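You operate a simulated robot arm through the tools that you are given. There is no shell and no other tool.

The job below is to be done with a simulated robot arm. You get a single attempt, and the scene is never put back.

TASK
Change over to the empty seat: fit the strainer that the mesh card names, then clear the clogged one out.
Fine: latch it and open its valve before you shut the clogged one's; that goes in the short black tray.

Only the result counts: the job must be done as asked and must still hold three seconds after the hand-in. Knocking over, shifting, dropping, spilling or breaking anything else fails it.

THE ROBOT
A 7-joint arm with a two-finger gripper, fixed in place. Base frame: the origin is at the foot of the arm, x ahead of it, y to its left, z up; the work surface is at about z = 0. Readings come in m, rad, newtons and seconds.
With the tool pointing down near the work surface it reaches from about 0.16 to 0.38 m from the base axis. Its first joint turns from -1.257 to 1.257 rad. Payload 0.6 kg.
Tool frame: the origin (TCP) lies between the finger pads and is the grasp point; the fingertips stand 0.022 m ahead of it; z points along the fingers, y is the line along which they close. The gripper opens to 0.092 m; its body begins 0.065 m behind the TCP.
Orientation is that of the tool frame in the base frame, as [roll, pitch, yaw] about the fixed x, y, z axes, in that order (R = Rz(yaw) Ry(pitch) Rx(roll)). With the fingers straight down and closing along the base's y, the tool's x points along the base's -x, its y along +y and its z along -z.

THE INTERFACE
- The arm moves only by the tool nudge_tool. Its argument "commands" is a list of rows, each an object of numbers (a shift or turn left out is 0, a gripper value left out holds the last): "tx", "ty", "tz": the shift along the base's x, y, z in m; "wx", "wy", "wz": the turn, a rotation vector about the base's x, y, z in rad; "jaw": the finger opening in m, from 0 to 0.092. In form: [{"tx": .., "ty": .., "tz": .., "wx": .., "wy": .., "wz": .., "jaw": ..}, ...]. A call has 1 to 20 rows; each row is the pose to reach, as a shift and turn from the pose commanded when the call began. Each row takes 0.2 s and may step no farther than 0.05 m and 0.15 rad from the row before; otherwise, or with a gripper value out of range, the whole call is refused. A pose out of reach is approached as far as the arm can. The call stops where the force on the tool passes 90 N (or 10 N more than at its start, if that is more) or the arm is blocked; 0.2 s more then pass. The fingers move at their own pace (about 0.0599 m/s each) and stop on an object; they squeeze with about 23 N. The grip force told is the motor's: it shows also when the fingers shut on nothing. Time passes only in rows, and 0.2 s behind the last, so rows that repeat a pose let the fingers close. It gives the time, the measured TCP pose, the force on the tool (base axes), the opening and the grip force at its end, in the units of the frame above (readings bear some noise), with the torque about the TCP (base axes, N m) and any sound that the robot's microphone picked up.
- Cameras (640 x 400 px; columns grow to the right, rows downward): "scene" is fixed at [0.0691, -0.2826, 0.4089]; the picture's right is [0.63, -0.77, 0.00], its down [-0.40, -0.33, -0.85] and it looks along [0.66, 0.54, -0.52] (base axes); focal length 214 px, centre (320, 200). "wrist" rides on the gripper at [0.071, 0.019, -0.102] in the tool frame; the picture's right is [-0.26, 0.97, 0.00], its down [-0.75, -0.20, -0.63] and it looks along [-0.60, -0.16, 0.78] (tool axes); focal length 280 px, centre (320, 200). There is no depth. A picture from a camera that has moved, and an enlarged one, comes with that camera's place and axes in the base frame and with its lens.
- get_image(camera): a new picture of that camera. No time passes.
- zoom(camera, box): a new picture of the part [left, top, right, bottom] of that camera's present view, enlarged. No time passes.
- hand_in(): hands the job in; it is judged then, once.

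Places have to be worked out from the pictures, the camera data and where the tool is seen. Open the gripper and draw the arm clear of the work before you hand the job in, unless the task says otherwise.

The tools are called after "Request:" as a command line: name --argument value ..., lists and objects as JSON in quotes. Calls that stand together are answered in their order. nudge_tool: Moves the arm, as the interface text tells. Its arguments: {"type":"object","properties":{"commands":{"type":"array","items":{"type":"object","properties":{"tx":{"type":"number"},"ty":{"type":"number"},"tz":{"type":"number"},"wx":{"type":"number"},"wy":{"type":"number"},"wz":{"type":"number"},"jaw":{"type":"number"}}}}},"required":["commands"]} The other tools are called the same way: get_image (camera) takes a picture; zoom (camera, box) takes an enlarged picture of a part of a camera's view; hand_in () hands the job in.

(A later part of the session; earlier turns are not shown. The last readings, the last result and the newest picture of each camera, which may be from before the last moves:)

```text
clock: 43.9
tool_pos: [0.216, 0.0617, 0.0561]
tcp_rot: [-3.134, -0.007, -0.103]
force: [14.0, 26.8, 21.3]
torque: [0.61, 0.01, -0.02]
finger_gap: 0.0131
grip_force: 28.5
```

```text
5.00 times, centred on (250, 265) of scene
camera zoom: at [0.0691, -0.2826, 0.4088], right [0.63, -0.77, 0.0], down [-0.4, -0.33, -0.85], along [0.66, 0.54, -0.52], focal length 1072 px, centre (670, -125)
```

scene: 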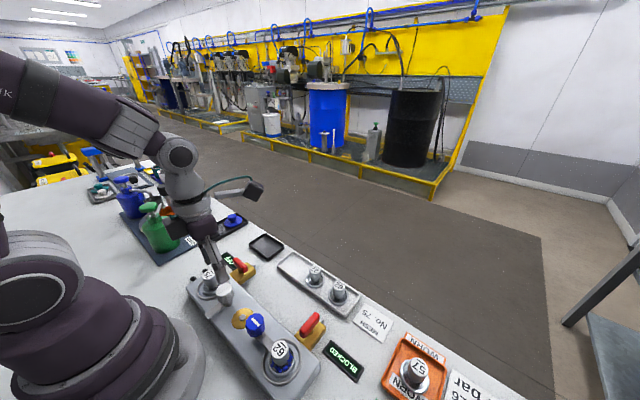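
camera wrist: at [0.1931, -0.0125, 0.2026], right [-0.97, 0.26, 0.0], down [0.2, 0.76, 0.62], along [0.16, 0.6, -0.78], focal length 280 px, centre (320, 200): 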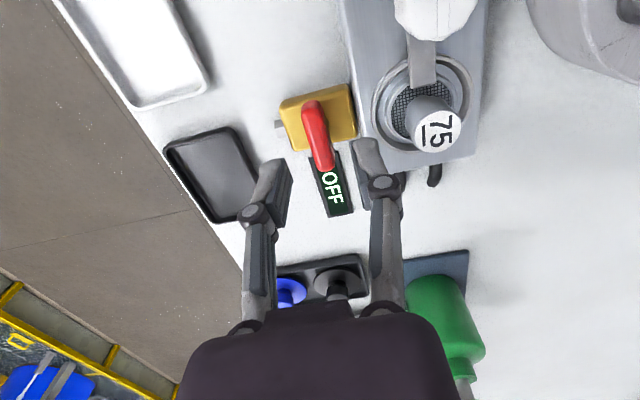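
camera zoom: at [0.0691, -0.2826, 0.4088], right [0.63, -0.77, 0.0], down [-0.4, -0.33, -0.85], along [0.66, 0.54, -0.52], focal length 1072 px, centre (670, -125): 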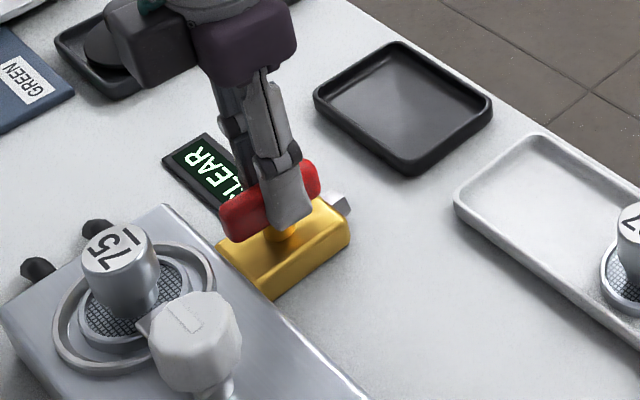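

Still no stop torque at yaw -0.10. I relieve the side force with +1.5 mm in y and turn the last 0.1 rad.

Request:
nudge_tool --commands '[{"ty": 0.001}, {"ty": 0.0017, "tz": 0.0005}, {"ty": 0.0017, "tz": 0.0005, "wz": 0.05}, {"ty": 0.0017, "tz": 0.0005, "wz": 0.1}, {"ty": 0.0017, "tz": 0.0005, "wz": 0.12}]'

Request:
zoom --camera "wrist" --box '[230, 90, 410, 240]'

Request:
zoom --camera "scene" --box '[200, 225, 300, 305]'

```text
clock: 45.1
tool_pos: [0.2156, 0.0626, 0.058]
tcp_rot: [-3.139, -0.004, 0.01]
force: [7.5, 13.2, -1.8]
torque: [0.26, -0.45, -0.37]
finger_gap: 0.0129
grip_force: 27.9
```

```text
2.67 times, centred on (320, 165) of wrist
camera zoom: at [0.2874, 0.0451, 0.1604], right [-0.25, -0.97, 0.0], down [-0.76, 0.19, 0.62], along [-0.6, 0.16, -0.78], focal length 748 px, centre (320, 293)
```

zoom: 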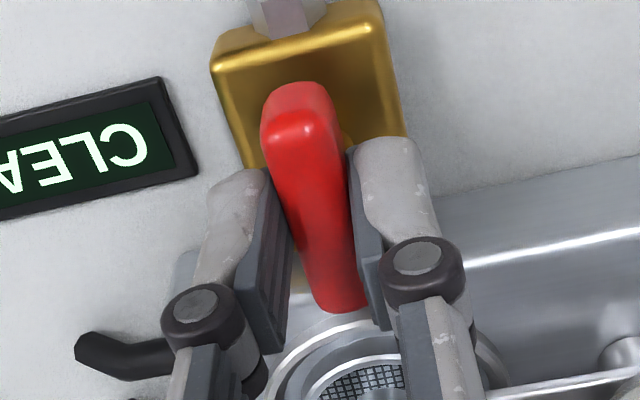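

```text
5.00 times, centred on (250, 265) of scene
camera zoom: at [0.0691, -0.2826, 0.4089], right [0.63, -0.77, 0.0], down [-0.4, -0.33, -0.85], along [0.66, 0.54, -0.52], focal length 1072 px, centre (670, -125)
```

zoom: 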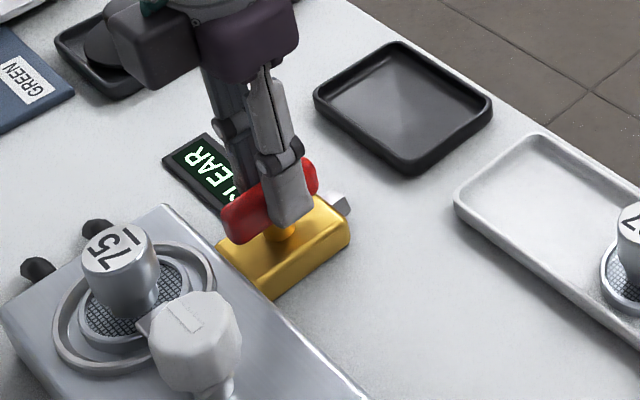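

Stop torque of -0.37 N m at yaw about 0, so the lever is in line with the pipe and the valve is open. I release and rise.

Request:
nudge_tool --commands '[{"wz": -0.02, "jaw": 0.02}, {"wz": -0.02, "jaw": 0.034}, {"wz": -0.02, "jaw": 0.034}, {"wz": -0.02, "tz": 0.015, "jaw": 0.034}, {"wz": -0.02, "tz": 0.04, "jaw": 0.034}, {"wz": -0.02, "tz": 0.08, "jaw": 0.034}]'

Request:
get_image --camera "wrist"

Request:
zoom --camera "scene" --box '[180, 225, 360, 375]'

```text
clock: 46.5
tool_pos: [0.2163, 0.0632, 0.1382]
tcp_rot: [-3.138, -0.005, -0.009]
force: [-0.3, -2.1, 0.0]
torque: [0.03, 0.0, -0.03]
finger_gap: 0.0341
grip_force: 0.0
```

```text
taken
camera wrist: at [0.2871, 0.0437, 0.2414], right [-0.27, -0.96, 0.0], down [-0.75, 0.21, 0.62], along [-0.6, 0.17, -0.78], focal length 280 px, centre (320, 200)
```

wrist: 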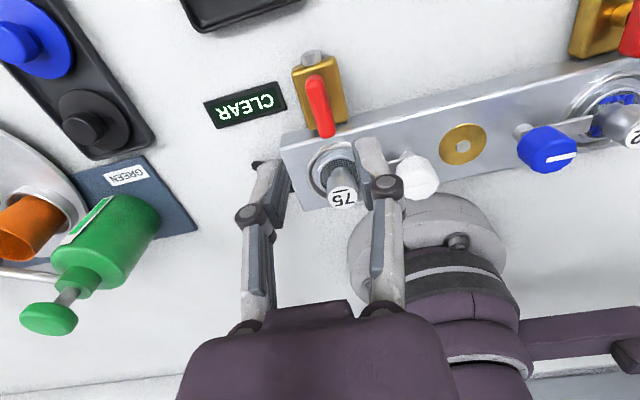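

```text
2.67 times, centred on (270, 300) of scene
camera zoom: at [0.0691, -0.2826, 0.4089], right [0.63, -0.77, 0.0], down [-0.4, -0.33, -0.85], along [0.66, 0.54, -0.52], focal length 572 px, centre (453, -67)
```

zoom: 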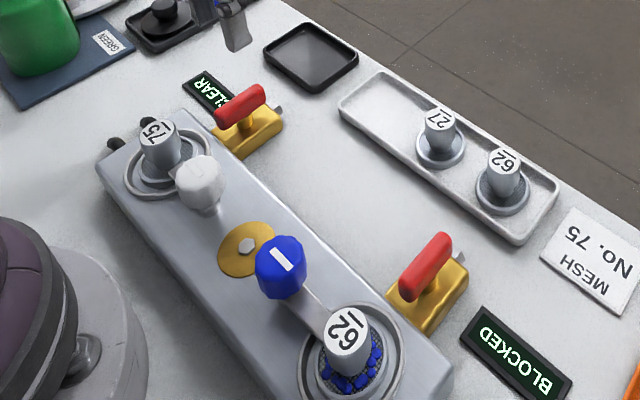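

The display reads CLEAR and both levers are now parallel and open. Opening took +90°, so shutting the clogged valve should take -90°, and I wind the wrist to yaw -π while moving high toward it.

Request:
nudge_tool --commands '[{"wz": -0.14, "ty": -0.01, "tz": 0.02}, {"wz": -0.28, "ty": -0.02, "tz": 0.03}, {"wz": -0.42, "ty": -0.035, "tz": 0.03}, {"wz": -0.56, "ty": -0.05, "tz": 0.03}, {"wz": -0.7, "ty": -0.065, "tz": 0.03}, {"wz": -0.84, "ty": -0.08, "tz": 0.03}, {"wz": -0.98, "ty": -0.095, "tz": 0.03}, {"wz": -1.12, "ty": -0.11, "tz": 0.03}, {"wz": -1.26, "ty": -0.125, "tz": 0.03}, {"wz": -1.4, "ty": -0.14, "tz": 0.03}, {"wz": -1.56, "ty": -0.155, "tz": 0.03, "tx": 0.0}]'

```text
refused: row 11 steps farther than a row can; nothing moved
```

The last row stepped 0.16 rad and the call was refused, so I correct it.

Request:
nudge_tool --commands '[{"wz": -0.14, "ty": -0.01, "tz": 0.02}, {"wz": -0.28, "ty": -0.02, "tz": 0.03}, {"wz": -0.42, "ty": -0.035, "tz": 0.03}, {"wz": -0.56, "ty": -0.05, "tz": 0.03}, {"wz": -0.7, "ty": -0.065, "tz": 0.03}, {"wz": -0.84, "ty": -0.08, "tz": 0.03}, {"wz": -0.98, "ty": -0.095, "tz": 0.03}, {"wz": -1.12, "ty": -0.11, "tz": 0.03}, {"wz": -1.26, "ty": -0.125, "tz": 0.03}, {"wz": -1.4, "ty": -0.14, "tz": 0.03}, {"wz": -1.54, "ty": -0.155, "tz": 0.03}]'

Request:
get_image --camera "wrist"

```text
clock: 48.9
tool_pos: [0.2154, -0.093, 0.1672]
tcp_rot: [-3.136, -0.006, -1.551]
force: [1.0, -0.2, 0.3]
torque: [0.02, -0.01, 0.01]
finger_gap: 0.0339
grip_force: 0.1
```

```text
taken
camera wrist: at [0.1987, -0.1626, 0.2706], right [-0.97, 0.24, 0.0], down [0.19, 0.76, 0.62], along [0.15, 0.6, -0.78], focal length 280 px, centre (320, 200)
```

wrist: 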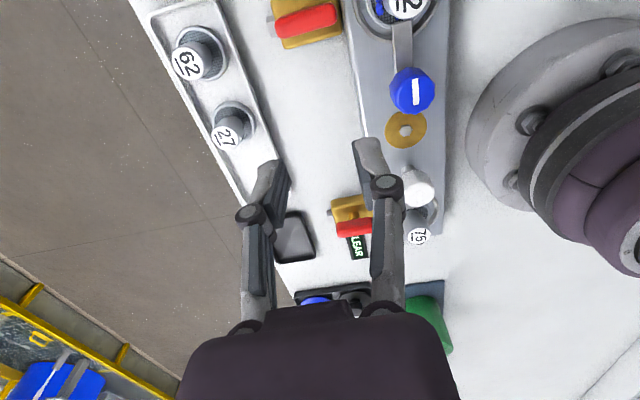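

Next I wind the remaining -1.59 rad to yaw -π and shift to above the clogged valve.

Request:
nudge_tool --commands '[{"wz": -0.14, "ty": -0.005}, {"wz": -0.28, "ty": -0.01}, {"wz": -0.42, "ty": -0.015}, {"wz": -0.56, "ty": -0.02}, {"wz": -0.7, "ty": -0.025}, {"wz": -0.84, "ty": -0.03}, {"wz": -0.98, "ty": -0.035}, {"wz": -1.12, "ty": -0.04}, {"wz": -1.26, "ty": -0.044}, {"wz": -1.4, "ty": -0.048}, {"wz": -1.54, "ty": -0.049}, {"wz": -1.59, "ty": -0.049}]'

Request:
get_image --camera "wrist"

Request:
get_image --camera "scene"

```text
clock: 51.5
tool_pos: [0.2147, -0.1406, 0.1674]
tcp_rot: [-3.139, -0.004, -3.141]
force: [0.4, 0.1, -0.3]
torque: [0.01, 0.0, -0.01]
finger_gap: 0.0339
grip_force: 0.0
```

```text
taken
camera wrist: at [0.1463, -0.1207, 0.2706], right [0.26, 0.97, 0.0], down [0.76, -0.2, 0.62], along [0.6, -0.17, -0.78], focal length 280 px, centre (320, 200)
```

wrist: 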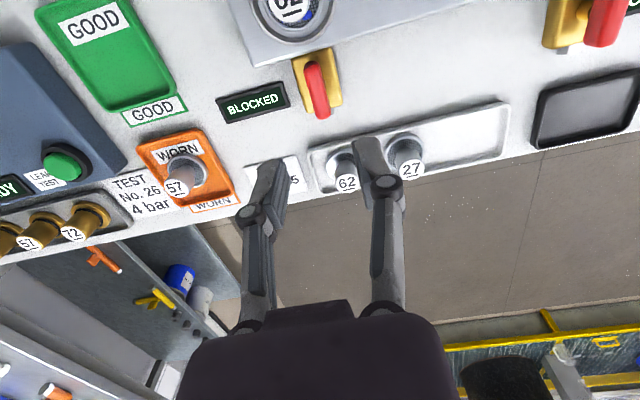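

```text
taken
```

scene: 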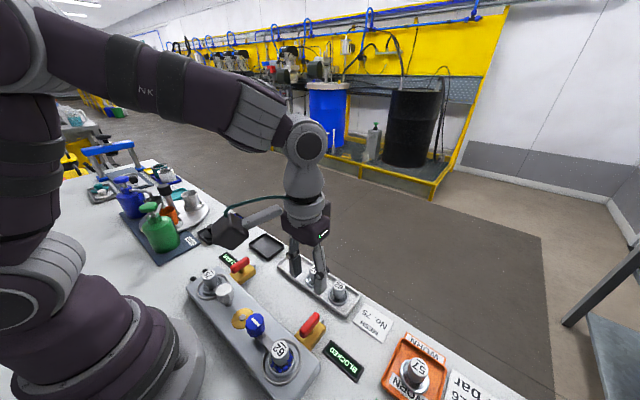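

I zoom on the clogged valve to measure its lever.

Request:
zoom --camera "wrist" --box '[240, 20, 400, 140]'

```text
3.33 times, centred on (320, 80) of wrist
camera zoom: at [0.1463, -0.1207, 0.2706], right [0.26, 0.97, 0.0], down [0.76, -0.2, 0.62], along [0.6, -0.17, -0.78], focal length 935 px, centre (320, 600)
```

zoom: 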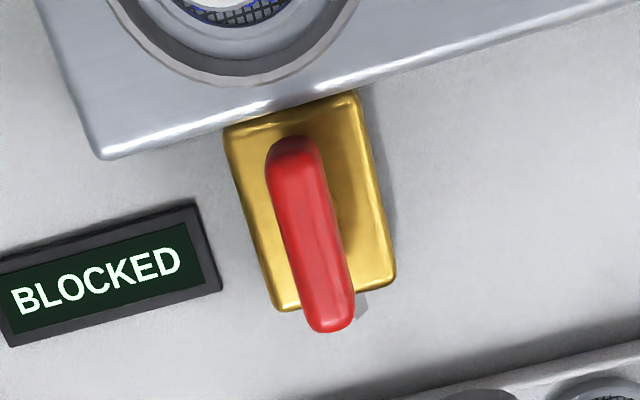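

The lever centre is about 3 mm toward -x and 2 mm toward -y of the TCP. I correct that and go down to just above it.

Request:
nudge_tool --commands '[{"tx": -0.003, "ty": -0.002, "tz": -0.02, "jaw": 0.03}, {"tx": -0.003, "ty": -0.002, "tz": -0.05, "jaw": 0.03}, {"tx": -0.003, "ty": -0.002, "tz": -0.08, "jaw": 0.03}, {"tx": -0.003, "ty": -0.002, "tz": -0.09, "jaw": 0.03}]'

Request:
get_image --camera "wrist"

Request:
zoom --camera "wrist" --box '[230, 70, 410, 220]'

Request:
zoom --camera "scene" --box '[250, 260, 370, 360]'

```text
clock: 52.5
tool_pos: [0.2138, -0.1425, 0.0785]
tcp_rot: [-3.137, -0.005, -3.14]
force: [0.2, -1.0, 0.5]
torque: [0.02, -0.01, -0.02]
finger_gap: 0.0301
grip_force: 0.2
```

```text
taken
camera wrist: at [0.1435, -0.1227, 0.1806], right [0.26, 0.97, 0.0], down [0.76, -0.2, 0.62], along [0.6, -0.16, -0.78], focal length 280 px, centre (320, 200)
```

wrist: 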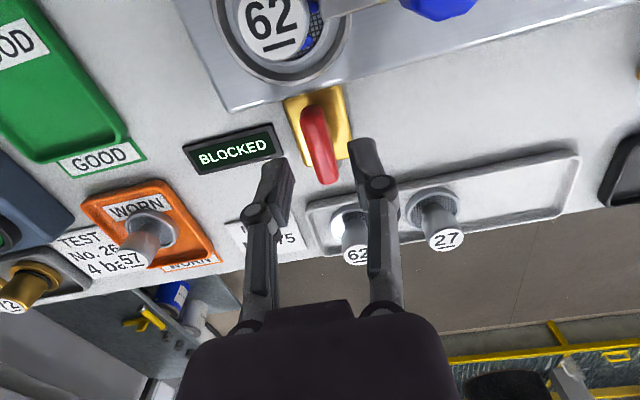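

```text
2.67 times, centred on (320, 145) of wrist
camera zoom: at [0.1435, -0.1227, 0.1806], right [0.26, 0.97, 0.0], down [0.76, -0.2, 0.62], along [0.6, -0.16, -0.78], focal length 748 px, centre (320, 347)
```

zoom: 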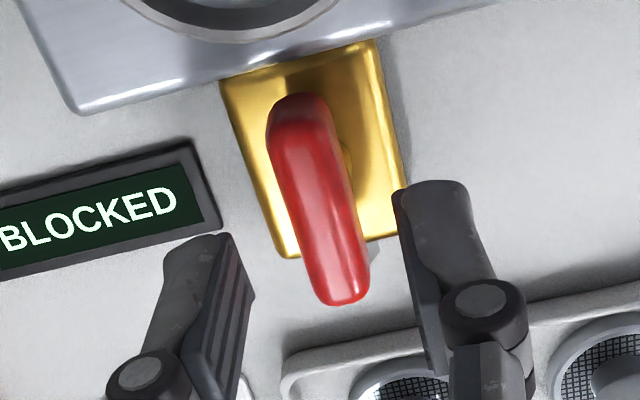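

```text
4.00 times, centred on (310, 310) of scene
camera zoom: at [0.0691, -0.2826, 0.4089], right [0.63, -0.77, 0.0], down [-0.4, -0.33, -0.85], along [0.66, 0.54, -0.52], focal length 858 px, centre (360, -240)
```

zoom: 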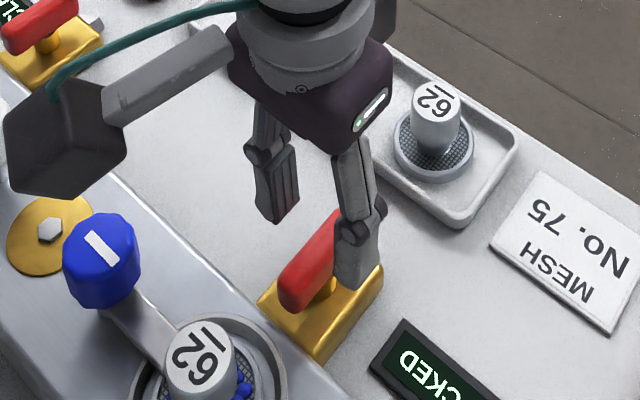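

The stem lies within about 1 mm of the TCP axis. I go down to TCP z about 0.057 and close on the lever.

Request:
nudge_tool --commands '[{"ty": -0.0005, "tz": -0.007, "jaw": 0.03}, {"ty": -0.0005, "tz": -0.014, "jaw": 0.03}, {"ty": -0.0005, "tz": -0.021, "jaw": 0.03}, {"ty": -0.0005, "tz": -0.021, "jaw": 0.018}, {"ty": -0.0005, "tz": -0.021, "jaw": 0.008}, {"ty": -0.0005, "tz": -0.021, "jaw": 0.008}, {"ty": -0.0005, "tz": -0.021, "jaw": 0.008}]'

Request:
zoom --camera "wrist" --box '[230, 90, 410, 240]'

Request:
zoom --camera "scene" --box '[250, 260, 370, 360]'

```text
clock: 54.1
tool_pos: [0.2142, -0.1426, 0.0567]
tcp_rot: [-3.14, -0.005, -3.139]
force: [1.7, 6.5, -5.4]
torque: [0.08, -0.13, -0.08]
finger_gap: 0.0131
grip_force: 28.4
```

```text
2.67 times, centred on (320, 165) of wrist
camera zoom: at [0.1436, -0.123, 0.1597], right [0.26, 0.97, 0.0], down [0.76, -0.2, 0.62], along [0.6, -0.16, -0.78], focal length 748 px, centre (320, 293)
```

zoom: 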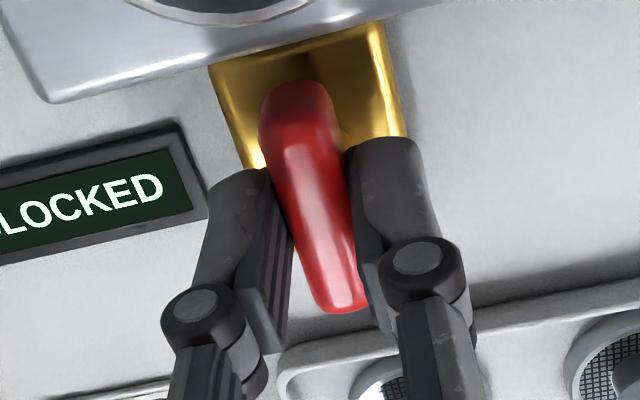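

```text
4.00 times, centred on (310, 310) of scene
camera zoom: at [0.0691, -0.2826, 0.4088], right [0.63, -0.77, 0.0], down [-0.4, -0.33, -0.85], along [0.66, 0.54, -0.52], focal length 858 px, centre (360, -240)
```

zoom: 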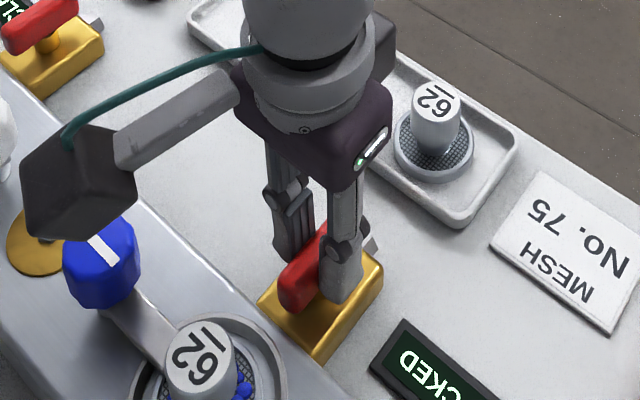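

A clean grip with little side force. I turn -0.24 rad and check the response.

Request:
nudge_tool --commands '[{"wz": -0.08}, {"wz": -0.16}, {"wz": -0.24}]'

Request:
zoom --camera "wrist" --box '[230, 90, 410, 240]'

```text
clock: 54.9
tool_pos: [0.214, -0.1432, 0.0564]
tcp_rot: [-3.14, -0.005, 2.904]
force: [4.7, 12.6, -3.5]
torque: [0.41, 0.62, 0.03]
finger_gap: 0.0132
grip_force: 27.7
```

```text
2.67 times, centred on (320, 165) of wrist
camera zoom: at [0.1502, -0.1067, 0.1597], right [0.48, 0.88, 0.0], down [0.69, -0.38, 0.62], along [0.54, -0.3, -0.78], focal length 748 px, centre (320, 293)
```

zoom: 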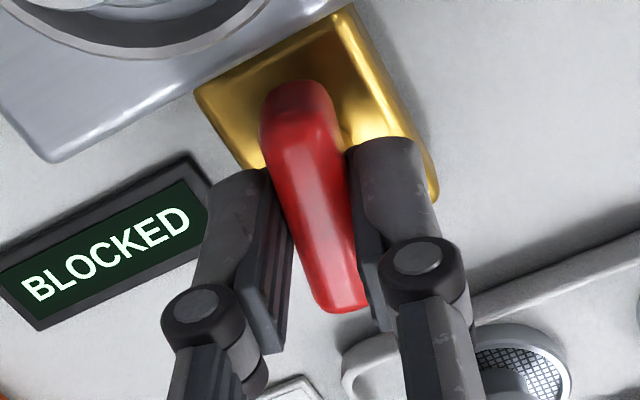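

The lever follows freely. I continue the quarter turn with small centring corrections.

Request:
nudge_tool --commands '[{"wz": -0.12, "ty": 0.0007}, {"wz": -0.24, "ty": 0.0007}, {"wz": -0.36, "ty": 0.0007}, {"wz": -0.48, "ty": 0.0007}, {"wz": -0.6, "ty": 0.0007}]'

Request:
zoom --camera "wrist" --box '[230, 90, 410, 240]'

Request:
zoom --camera "scene" --box '[250, 260, 370, 360]'

```text
clock: 56.1
tool_pos: [0.2135, -0.1423, 0.0574]
tcp_rot: [-3.139, -0.006, 2.304]
force: [0.5, 21.9, 15.2]
torque: [0.08, -0.36, 0.02]
finger_gap: 0.013
grip_force: 28.3
```

```text
2.67 times, centred on (320, 165) of wrist
camera zoom: at [0.1818, -0.0762, 0.1597], right [0.89, 0.45, 0.0], down [0.35, -0.7, 0.62], along [0.28, -0.56, -0.78], focal length 748 px, centre (320, 293)
```

zoom: 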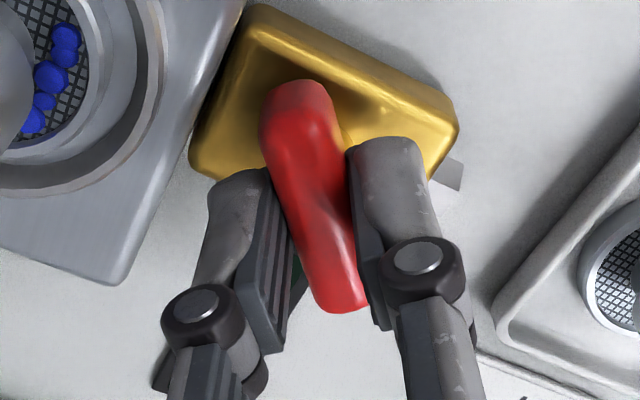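

```text
4.00 times, centred on (310, 310) of scene
camera zoom: at [0.0691, -0.2826, 0.4089], right [0.63, -0.77, 0.0], down [-0.4, -0.33, -0.85], along [0.66, 0.54, -0.52], focal length 858 px, centre (360, -240)
```

zoom: 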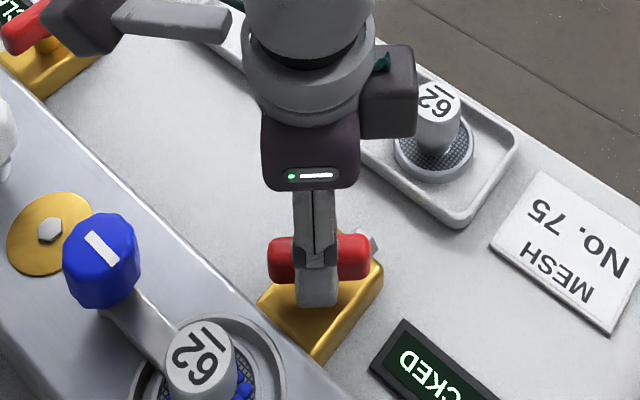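

Halfway there. I go on to the full -90°.

Request:
nudge_tool --commands '[{"wz": -0.12, "tx": 0.0005, "ty": 0.0007, "tz": 0.0003}, {"wz": -0.24, "tx": 0.0007, "ty": 0.0007, "tz": 0.0003}, {"wz": -0.36, "tx": 0.0007, "ty": 0.0007, "tz": 0.0003}, {"wz": -0.48, "tx": 0.0007, "ty": 0.0007, "tz": 0.0003}, {"wz": -0.6, "tx": 0.0007, "ty": 0.0007, "tz": 0.0003}, {"wz": -0.7, "tx": 0.0007, "ty": 0.0007, "tz": 0.0003}]'

Request:
zoom --camera "wrist" --box '[230, 90, 410, 240]'

Request:
zoom --camera "scene" --box '[250, 260, 370, 360]'

```text
clock: 57.5
tool_pos: [0.2141, -0.1424, 0.0563]
tcp_rot: [-3.14, -0.003, 1.604]
force: [15.7, 4.1, -26.1]
torque: [0.11, -0.27, -0.02]
finger_gap: 0.013
grip_force: 27.9
```

```text
2.67 times, centred on (320, 165) of wrist
camera zoom: at [0.2321, -0.0703, 0.1601], right [0.97, -0.23, 0.0], down [-0.18, -0.76, 0.62], along [-0.15, -0.6, -0.78], focal length 748 px, centre (320, 293)
```

zoom: 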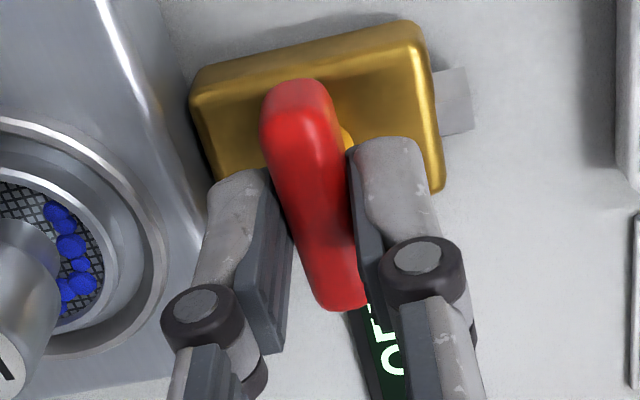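

```text
4.00 times, centred on (310, 310) of scene
camera zoom: at [0.0691, -0.2827, 0.4088], right [0.63, -0.77, 0.0], down [-0.4, -0.33, -0.85], along [0.66, 0.54, -0.52], focal length 858 px, centre (360, -240)
```

zoom: 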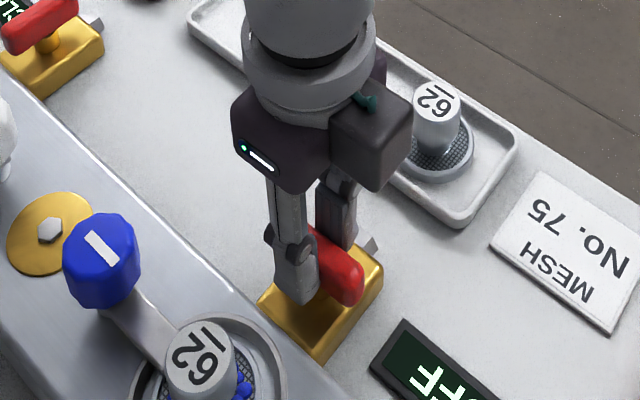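

The clogged side now reads OFF. I turn the last bit to reach the stop.

Request:
nudge_tool --commands '[{"tx": 0.001, "tz": -0.0005}, {"tx": 0.001, "wz": -0.05, "tz": -0.0005}, {"tx": 0.001, "wz": -0.09, "tz": -0.0005}, {"tx": 0.001, "wz": -0.11, "tz": -0.0005}]'

```text
clock: 58.5
tool_pos: [0.2146, -0.1426, 0.0558]
tcp_rot: [-3.137, -0.004, 1.493]
force: [-10.9, 2.6, 21.0]
torque: [0.14, 0.29, 0.54]
finger_gap: 0.0139
grip_force: 28.0
```

Stop torque reached, so the valve is shut. I back off slightly, open and rise.

Request:
nudge_tool --commands '[{"wz": 0.06, "jaw": 0.014}, {"wz": 0.07, "jaw": 0.025}, {"wz": 0.07, "jaw": 0.032}, {"wz": 0.07, "jaw": 0.032}, {"wz": 0.07, "tz": 0.02, "jaw": 0.032}, {"wz": 0.07, "tz": 0.05, "jaw": 0.032}, {"wz": 0.07, "tz": 0.09, "jaw": 0.032}]'

Request:
get_image --camera "wrist"

Request:
get_image --camera "scene"

Request:
zoom --camera "scene" --box '[220, 290, 380, 400]'

```text
clock: 60.1
tool_pos: [0.215, -0.1419, 0.1477]
tcp_rot: [-3.136, -0.003, 1.564]
force: [-0.3, 0.1, -0.6]
torque: [0.01, -0.02, 0.04]
finger_gap: 0.0323
grip_force: 0.0
```

```text
taken
camera wrist: at [0.2351, -0.0705, 0.2499], right [0.96, -0.27, 0.0], down [-0.21, -0.76, 0.62], along [-0.17, -0.6, -0.78], focal length 280 px, centre (320, 200)
```

wrist: 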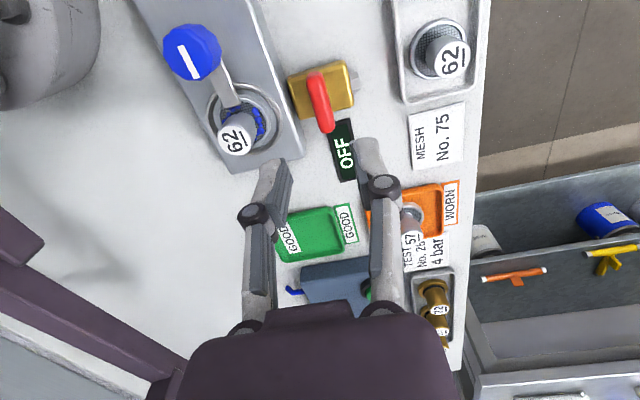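

```text
taken
```

scene: 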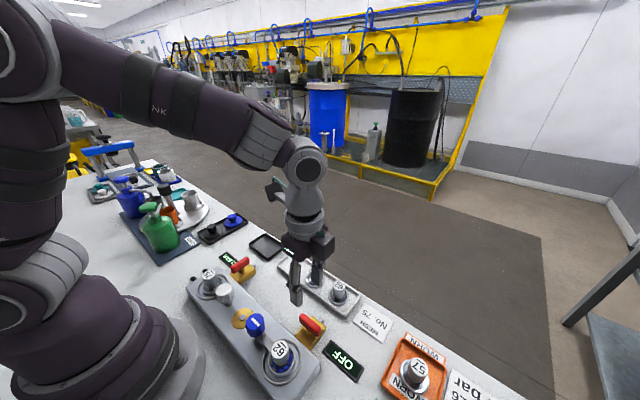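

```text
3.64 times, centred on (300, 345) of scene
camera zoom: at [0.0691, -0.2826, 0.4089], right [0.63, -0.77, 0.0], down [-0.4, -0.33, -0.85], along [0.66, 0.54, -0.52], focal length 780 px, centre (393, -327)
```

zoom: 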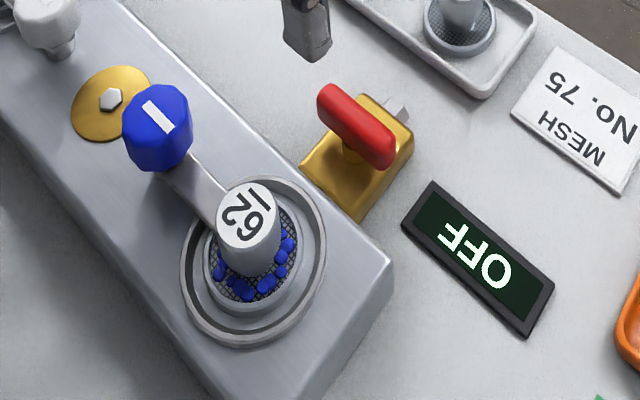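

The clogged valve is shut and reads OFF. Next is the blue latch, so I wind the wrist back to yaw about -1.5 here in the open, before moving over the blue knob.

Request:
nudge_tool --commands '[{"wz": 0.14, "tz": 0.01}, {"wz": 0.28, "tz": 0.02}, {"wz": 0.42, "tz": 0.02}, {"wz": 0.56, "tz": 0.02}, {"wz": 0.7, "tz": 0.02}, {"wz": 0.84, "tz": 0.02}, {"wz": 0.98, "tz": 0.02}, {"wz": 1.12, "tz": 0.02}, {"wz": 1.26, "tz": 0.02}, {"wz": 1.4, "tz": 0.02}, {"wz": 1.54, "tz": 0.02}, {"wz": 1.68, "tz": 0.02}]'

Request:
nudge_tool --commands '[{"wz": 0.14, "ty": 0.005}, {"wz": 0.28, "ty": 0.01}, {"wz": 0.42, "ty": 0.015}, {"wz": 0.56, "ty": 0.02}, {"wz": 0.7, "ty": 0.025}, {"wz": 0.84, "ty": 0.03}, {"wz": 0.98, "ty": 0.035}, {"wz": 1.12, "ty": 0.04}, {"wz": 1.26, "ty": 0.045}, {"wz": 1.4, "ty": 0.05}, {"wz": 1.48, "ty": 0.055}]'

Request:
get_image --camera "wrist"

```text
clock: 62.7
tool_pos: [0.2135, -0.1424, 0.1666]
tcp_rot: [-3.137, -0.004, -3.036]
force: [-0.5, -0.2, -0.4]
torque: [-0.03, 0.02, -0.06]
finger_gap: 0.0318
grip_force: 0.1
```

```text
clock: 65.1
tool_pos: [0.2148, -0.0871, 0.1667]
tcp_rot: [-3.138, -0.005, -1.557]
force: [-0.2, 0.3, 0.0]
torque: [0.01, 0.02, 0.04]
finger_gap: 0.0321
grip_force: 0.0
```

```text
taken
camera wrist: at [0.1974, -0.157, 0.2694], right [-0.97, 0.25, 0.0], down [0.19, 0.76, 0.62], along [0.16, 0.6, -0.78], focal length 280 px, centre (320, 200)
```

wrist: 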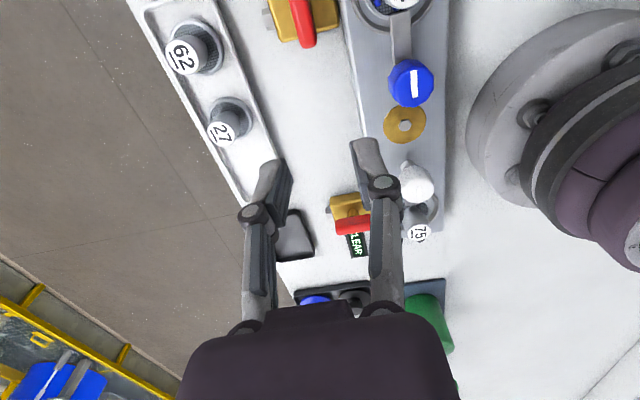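

I move over the blue knob, expected at about (0.150, -0.085), and lower a little to measure it.

Request:
nudge_tool --commands '[{"tx": -0.02, "jaw": 0.05}, {"tx": -0.04, "jaw": 0.05}, {"tx": -0.06, "tz": -0.01, "jaw": 0.05}, {"tx": -0.065, "tz": -0.03, "jaw": 0.05}, {"tx": -0.065, "tz": -0.04, "jaw": 0.05}]'

Request:
get_image --camera "wrist"

Request:
zoom --camera "wrist" --box '[240, 0, 400, 150]'

Request:
get_image --camera "scene"

```text
clock: 66.3
tool_pos: [0.1496, -0.0876, 0.1258]
tcp_rot: [-3.138, -0.006, -1.558]
force: [0.4, -0.5, 0.0]
torque: [-0.03, -0.02, 0.02]
finger_gap: 0.0497
grip_force: 0.0
```

```text
taken
camera wrist: at [0.1322, -0.157, 0.2293], right [-0.97, 0.25, 0.0], down [0.19, 0.76, 0.62], along [0.16, 0.6, -0.78], focal length 280 px, centre (320, 200)
```

wrist: 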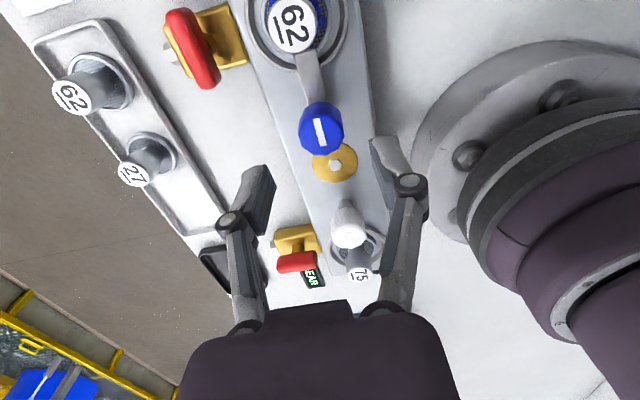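

```text
2.67 times, centred on (320, 75) of wrist
camera zoom: at [0.1322, -0.157, 0.2293], right [-0.97, 0.25, 0.0], down [0.19, 0.76, 0.62], along [0.16, 0.6, -0.78], focal length 748 px, centre (320, 533)
```

zoom: 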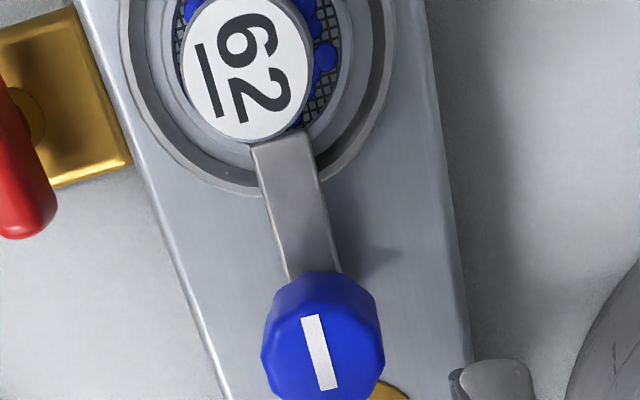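

```text
taken
```

scene: 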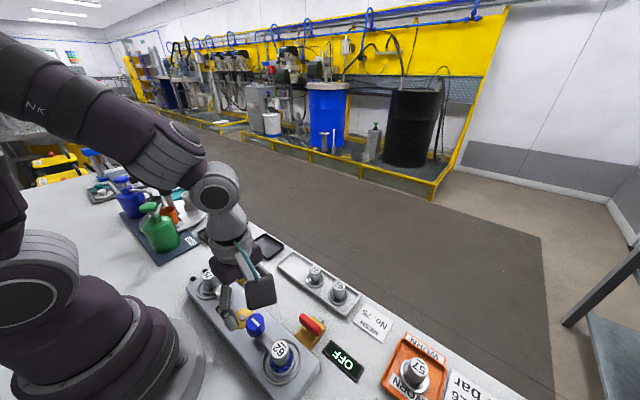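

The blue knob's axis is at about (0.151, -0.0833), 3 mm toward +y of the TCP. I correct and lower the open fingers around it.

Request:
nudge_tool --commands '[{"ty": 0.003, "tz": -0.01, "jaw": 0.045}, {"ty": 0.003, "tz": -0.022, "jaw": 0.045}, {"ty": 0.003, "tz": -0.034, "jaw": 0.045}]'

Request:
zoom --camera "wrist" --box '[210, 80, 430, 230]'

Request:
zoom --camera "scene" --box '[200, 270, 320, 370]'

```text
clock: 67.1
tool_pos: [0.1492, -0.0843, 0.0925]
tcp_rot: [-3.138, -0.006, -1.559]
force: [-0.5, -0.3, 0.5]
torque: [-0.01, 0.02, -0.01]
finger_gap: 0.0447
grip_force: 0.1
```

```text
2.67 times, centred on (320, 155) of wrist
camera zoom: at [0.1319, -0.154, 0.1953], right [-0.97, 0.25, 0.0], down [0.19, 0.76, 0.62], along [0.16, 0.6, -0.78], focal length 748 px, centre (320, 320)
```

zoom: 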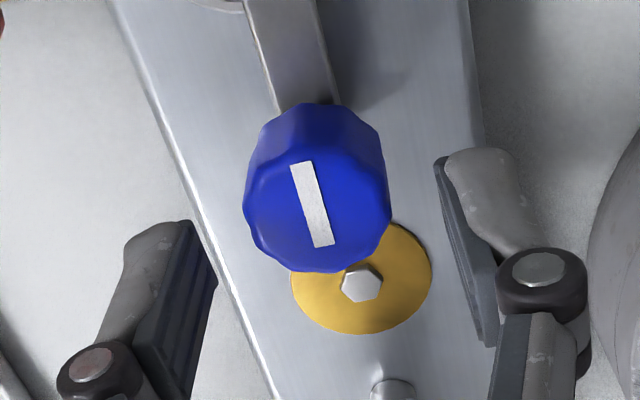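

```text
4.00 times, centred on (260, 320) of scene
camera zoom: at [0.0691, -0.2826, 0.4089], right [0.63, -0.77, 0.0], down [-0.4, -0.33, -0.85], along [0.66, 0.54, -0.52], focal length 858 px, centre (560, -280)
```

zoom: 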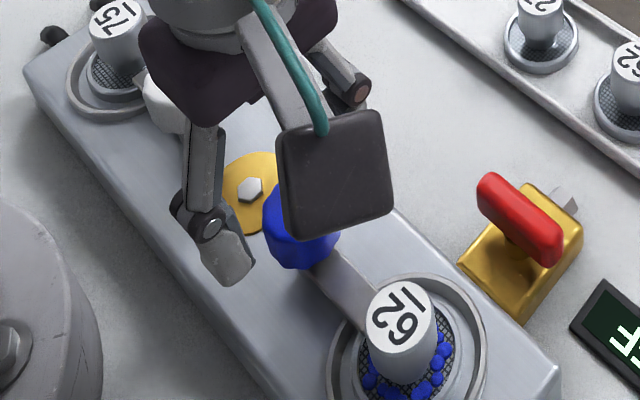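

The knob is centred. I lower to TCP z about 0.074, close, and test which way the latch turns.

Request:
nudge_tool --commands '[{"tz": -0.006, "jaw": 0.042}, {"tz": -0.012, "jaw": 0.042}, {"tz": -0.018, "jaw": 0.042}, {"tz": -0.018, "jaw": 0.03}, {"tz": -0.018, "jaw": 0.02}, {"tz": -0.018, "jaw": 0.02}, {"tz": -0.018, "jaw": 0.02}]'

Request:
nudge_tool --commands '[{"wz": 0.05}, {"wz": 0.1}]'

Request:
zoom --camera "wrist" --box '[210, 80, 430, 230]'

```text
clock: 68.7
tool_pos: [0.1501, -0.0835, 0.0743]
tcp_rot: [-3.137, -0.004, -1.56]
force: [15.3, -1.3, -23.0]
torque: [-0.08, -0.28, 0.04]
finger_gap: 0.0277
grip_force: 28.0
```

```text
clock: 69.3
tool_pos: [0.1511, -0.085, 0.0746]
tcp_rot: [-3.137, -0.008, -1.459]
force: [14.9, -6.1, -2.0]
torque: [-0.21, -0.34, -0.25]
finger_gap: 0.0277
grip_force: 27.7
```

```text
2.67 times, centred on (320, 155) of wrist
camera zoom: at [0.1391, -0.1559, 0.1777], right [-0.99, 0.15, -0.01], down [0.12, 0.78, 0.62], along [0.1, 0.61, -0.78], focal length 748 px, centre (320, 320)
```

zoom: 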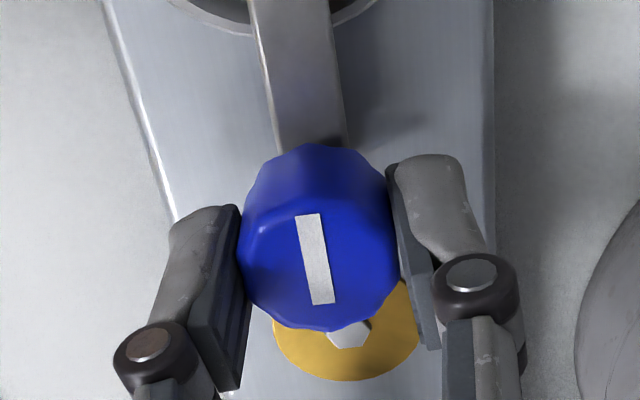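

The knob resisted +0.1 rad (torque -0.25) and its pointer stayed fixed, so that side is the stop. I try the - direction.

Request:
nudge_tool --commands '[{"wz": -0.1, "tx": 0.0005}, {"wz": -0.2, "tx": 0.0005}, {"wz": -0.3, "tx": 0.0005}]'

Request:
zoom --camera "wrist" --box '[210, 80, 430, 230]'

Request:
zoom --camera "scene" --box '[200, 270, 320, 370]'

```text
clock: 70.1
tool_pos: [0.1491, -0.0846, 0.0738]
tcp_rot: [-3.139, -0.006, -1.76]
force: [7.0, -13.8, 2.4]
torque: [-0.05, -0.14, 0.0]
finger_gap: 0.0274
grip_force: 28.0
```

```text
2.67 times, centred on (320, 155) of wrist
camera zoom: at [0.1185, -0.1491, 0.1776], right [-0.9, 0.44, 0.0], down [0.34, 0.71, 0.62], along [0.28, 0.56, -0.78], focal length 748 px, centre (320, 320)
```

zoom: 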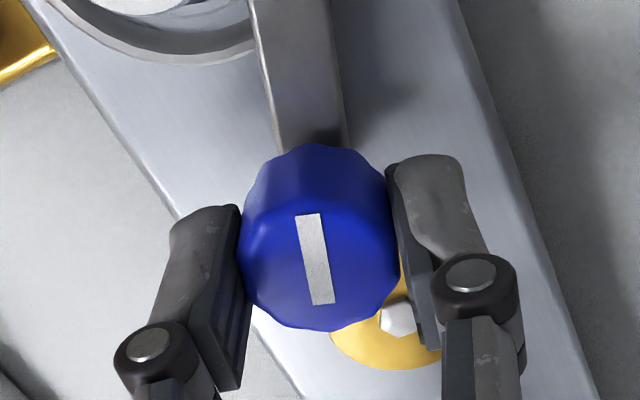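

```text
4.00 times, centred on (260, 320) of scene
camera zoom: at [0.0691, -0.2826, 0.4089], right [0.63, -0.77, 0.0], down [-0.4, -0.33, -0.85], along [0.66, 0.54, -0.52], focal length 858 px, centre (560, -280)
```

zoom: 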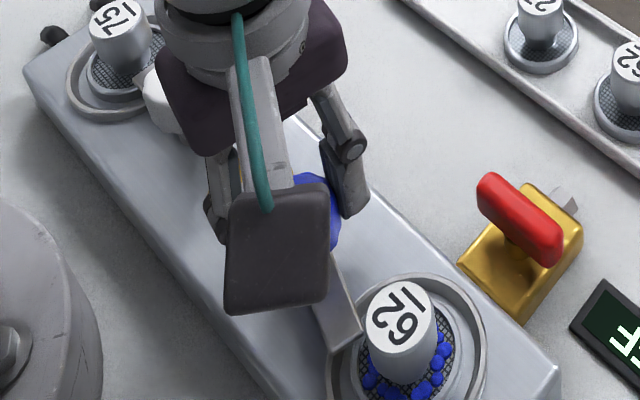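

The latch turns in the - direction, so I continue to yaw about -2.3.

Request:
nudge_tool --commands '[{"wz": -0.11, "tx": 0.0005}, {"wz": -0.22, "tx": 0.0005, "ty": -0.0005}, {"wz": -0.33, "tx": 0.0005, "ty": -0.0005}, {"wz": -0.44, "tx": 0.0005, "ty": -0.0005}, {"wz": -0.54, "tx": 0.0005, "ty": -0.0005}]'

Request:
zoom --camera "scene" --box '[180, 250, 340, 370]'

Request:
get_image --camera "wrist"

```text
clock: 71.3
tool_pos: [0.1508, -0.0852, 0.0743]
tcp_rot: [-3.139, -0.007, -2.3]
force: [-8.9, -13.9, 20.2]
torque: [-0.24, 0.22, 0.02]
finger_gap: 0.0275
grip_force: 28.5
```

```text
3.33 times, centred on (260, 310) of scene
camera zoom: at [0.0691, -0.2826, 0.4089], right [0.63, -0.77, 0.0], down [-0.4, -0.33, -0.85], along [0.66, 0.54, -0.52], focal length 715 px, centre (520, -167)
```

zoom: 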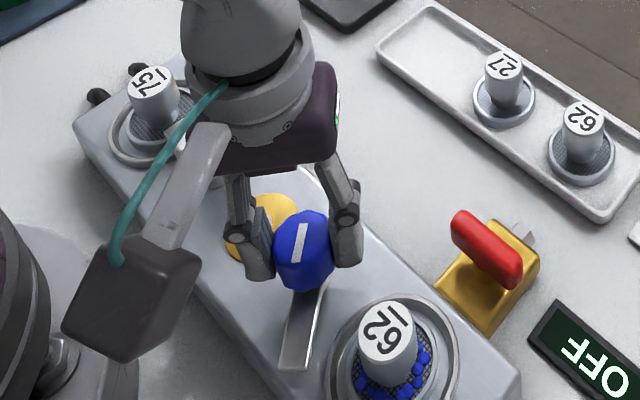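

```text
taken
camera wrist: at [0.09, -0.1231, 0.1775], right [-0.54, 0.84, 0.0], down [0.66, 0.43, 0.62], along [0.52, 0.34, -0.78], focal length 280 px, centre (320, 200)
```

wrist: 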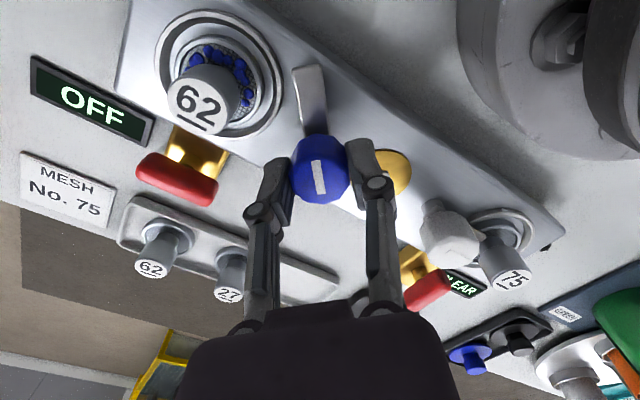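

The latch arm is already clear of the clogged flange. For a full quarter turn I regrip: open, rise and wind back.

Request:
nudge_tool --commands '[{"jaw": 0.036}, {"jaw": 0.044}, {"jaw": 0.044}, {"tz": 0.012, "jaw": 0.044}, {"tz": 0.027, "jaw": 0.044}, {"tz": 0.027, "wz": 0.14, "jaw": 0.044}, {"tz": 0.027, "wz": 0.28, "jaw": 0.044}, {"tz": 0.027, "wz": 0.42, "jaw": 0.044}, {"tz": 0.027, "wz": 0.56, "jaw": 0.044}, {"tz": 0.027, "wz": 0.7, "jaw": 0.044}, {"tz": 0.027, "wz": 0.84, "jaw": 0.044}]'

Request:
zoom --camera "wrist" --box '[210, 60, 430, 210]'

Request:
zoom --camera "scene" --box '[180, 250, 340, 370]'

```text
clock: 73.7
tool_pos: [0.1508, -0.0864, 0.1011]
tcp_rot: [-3.136, -0.004, -1.454]
force: [0.6, 0.1, 0.0]
torque: [0.0, 0.0, 0.0]
finger_gap: 0.0445
grip_force: 0.1
```

```text
2.67 times, centred on (320, 135) of wrist
camera zoom: at [0.1406, -0.156, 0.2046], right [-0.99, 0.15, 0.0], down [0.11, 0.77, 0.62], along [0.1, 0.61, -0.78], focal length 748 px, centre (320, 373)
```

zoom: 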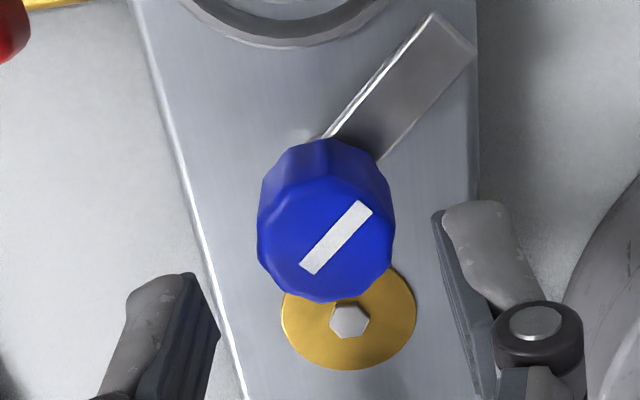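

```text
3.33 times, centred on (260, 310) of scene
camera zoom: at [0.0691, -0.2826, 0.4089], right [0.63, -0.77, 0.0], down [-0.4, -0.33, -0.85], along [0.66, 0.54, -0.52], focal length 715 px, centre (520, -167)
```

zoom: 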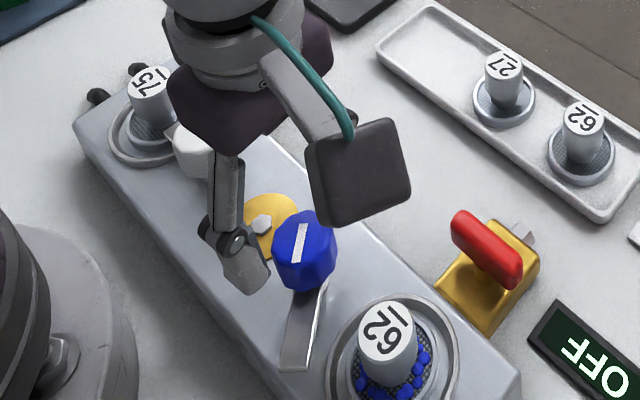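

The knob is about 1 mm toward -x of centre. I correct, lower, close and turn the remaining -0.85 rad.

Request:
nudge_tool --commands '[{"tx": -0.001, "ty": 0.0005, "tz": -0.009, "jaw": 0.042}, {"tx": -0.001, "ty": 0.0005, "tz": -0.018, "jaw": 0.042}, {"tx": -0.001, "ty": 0.0005, "tz": -0.027, "jaw": 0.042}, {"tx": -0.001, "ty": 0.0005, "tz": -0.027, "jaw": 0.03}, {"tx": -0.001, "ty": 0.0005, "tz": -0.027, "jaw": 0.02}, {"tx": -0.001, "ty": 0.0005, "tz": -0.027, "jaw": 0.02}, {"tx": -0.001, "ty": 0.0005, "tz": -0.027, "jaw": 0.02}, {"tx": -0.001, "ty": 0.0005, "tz": -0.027, "wz": -0.11}, {"tx": -0.001, "ty": 0.0005, "tz": -0.027, "wz": -0.22}, {"tx": -0.001, "ty": 0.0005, "tz": -0.027, "wz": -0.33}, {"tx": -0.001, "ty": 0.0005, "tz": -0.027, "wz": -0.44}, {"tx": -0.001, "ty": 0.0005, "tz": -0.027, "wz": -0.55}, {"tx": -0.001, "ty": 0.0005, "tz": -0.027, "wz": -0.66}, {"tx": -0.001, "ty": 0.0005, "tz": -0.027, "wz": -0.77}]'

Request:
zoom --camera "scene" --box '[180, 250, 340, 370]'

Request:
get_image --camera "wrist"

```text
clock: 76.7
tool_pos: [0.1511, -0.0841, 0.0749]
tcp_rot: [-3.135, -0.003, -2.229]
force: [17.1, -7.5, -7.9]
torque: [-0.23, -0.11, 0.22]
finger_gap: 0.0275
grip_force: 28.0
```

```text
3.33 times, centred on (260, 310) of scene
camera zoom: at [0.0691, -0.2826, 0.4089], right [0.63, -0.77, 0.0], down [-0.4, -0.33, -0.85], along [0.66, 0.54, -0.52], focal length 715 px, centre (520, -167)
```

zoom: 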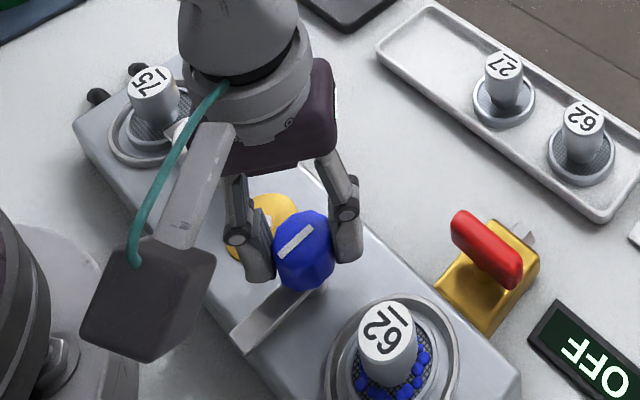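

```text
taken
camera wrist: at [0.0926, -0.1268, 0.1776], right [-0.6, 0.8, -0.01], down [0.62, 0.47, 0.62], along [0.5, 0.37, -0.78], focal length 280 px, centre (320, 200)
```

wrist: 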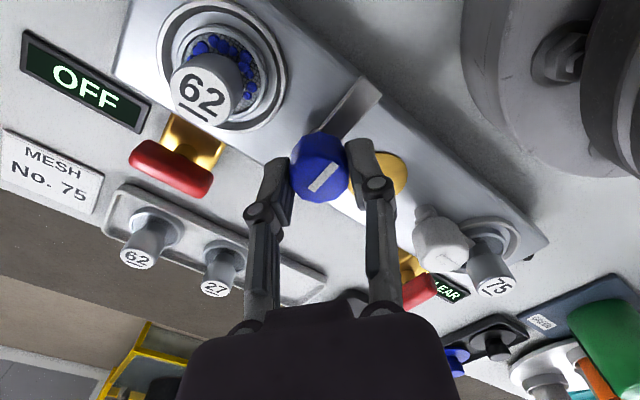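

The stop torque and the pointer show the latch is fully open along -x. I release and rise.

Request:
nudge_tool --commands '[{"wz": 0.02, "jaw": 0.036}, {"wz": 0.02, "jaw": 0.044}, {"wz": 0.02, "jaw": 0.044}, {"tz": 0.012, "wz": 0.02}, {"tz": 0.03, "wz": 0.02}, {"tz": 0.055, "wz": 0.14}, {"tz": 0.075, "wz": 0.28}, {"tz": 0.075, "wz": 0.42, "ty": -0.01}, {"tz": 0.075, "wz": 0.56, "ty": -0.025}, {"tz": 0.075, "wz": 0.66, "ty": -0.04}]'

Request:
get_image --camera "wrist"

Request:
zoom --camera "wrist" --box '[230, 0, 410, 150]'

Request:
zoom --camera "scene" --box '[200, 280, 340, 400]'

```text
clock: 78.9
tool_pos: [0.1488, -0.1235, 0.1502]
tcp_rot: [-3.14, -0.003, -1.567]
force: [0.6, 0.2, -0.3]
torque: [-0.01, 0.04, 0.0]
finger_gap: 0.0441
grip_force: 0.0
```

```text
taken
camera wrist: at [0.1306, -0.1939, 0.253], right [-0.97, 0.26, 0.0], down [0.2, 0.76, 0.62], along [0.16, 0.6, -0.78], focal length 280 px, centre (320, 200)
```

wrist: 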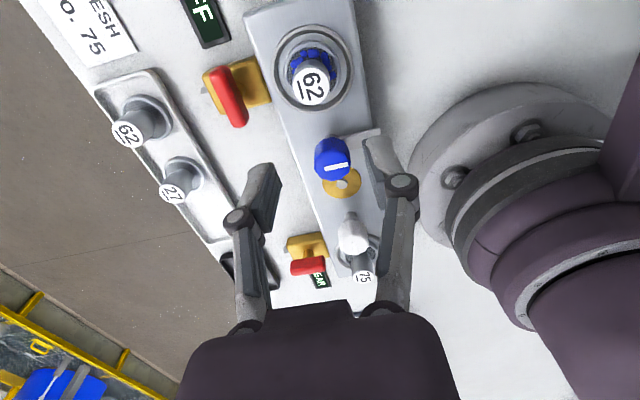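

```text
2.67 times, centred on (320, 75) of wrist
camera zoom: at [0.1306, -0.1939, 0.253], right [-0.97, 0.26, 0.0], down [0.2, 0.76, 0.62], along [0.16, 0.6, -0.78], focal length 748 px, centre (320, 533)
```

zoom: 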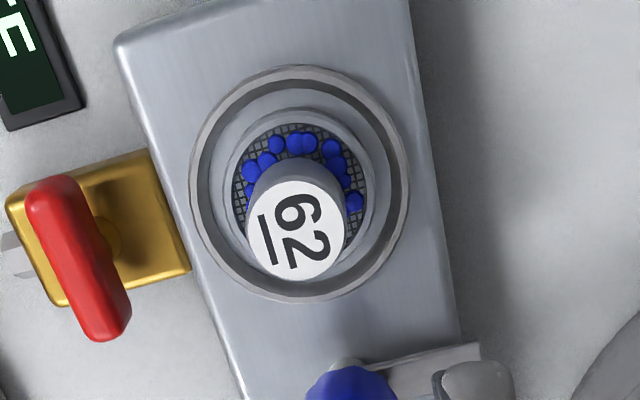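

```text
3.33 times, centred on (270, 340) of scene
camera zoom: at [0.0691, -0.2826, 0.4089], right [0.63, -0.77, 0.0], down [-0.4, -0.33, -0.85], along [0.66, 0.54, -0.52], focal length 715 px, centre (487, -267)
```

zoom: 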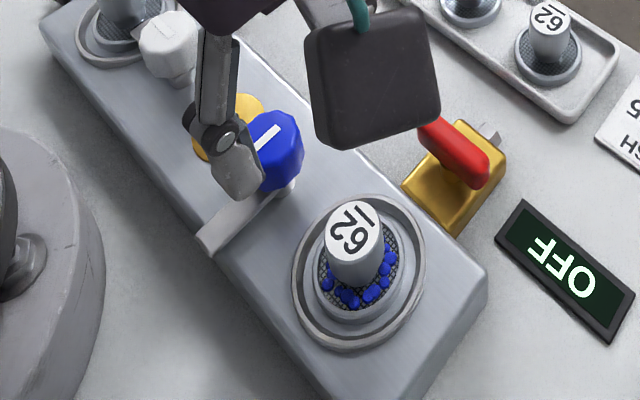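

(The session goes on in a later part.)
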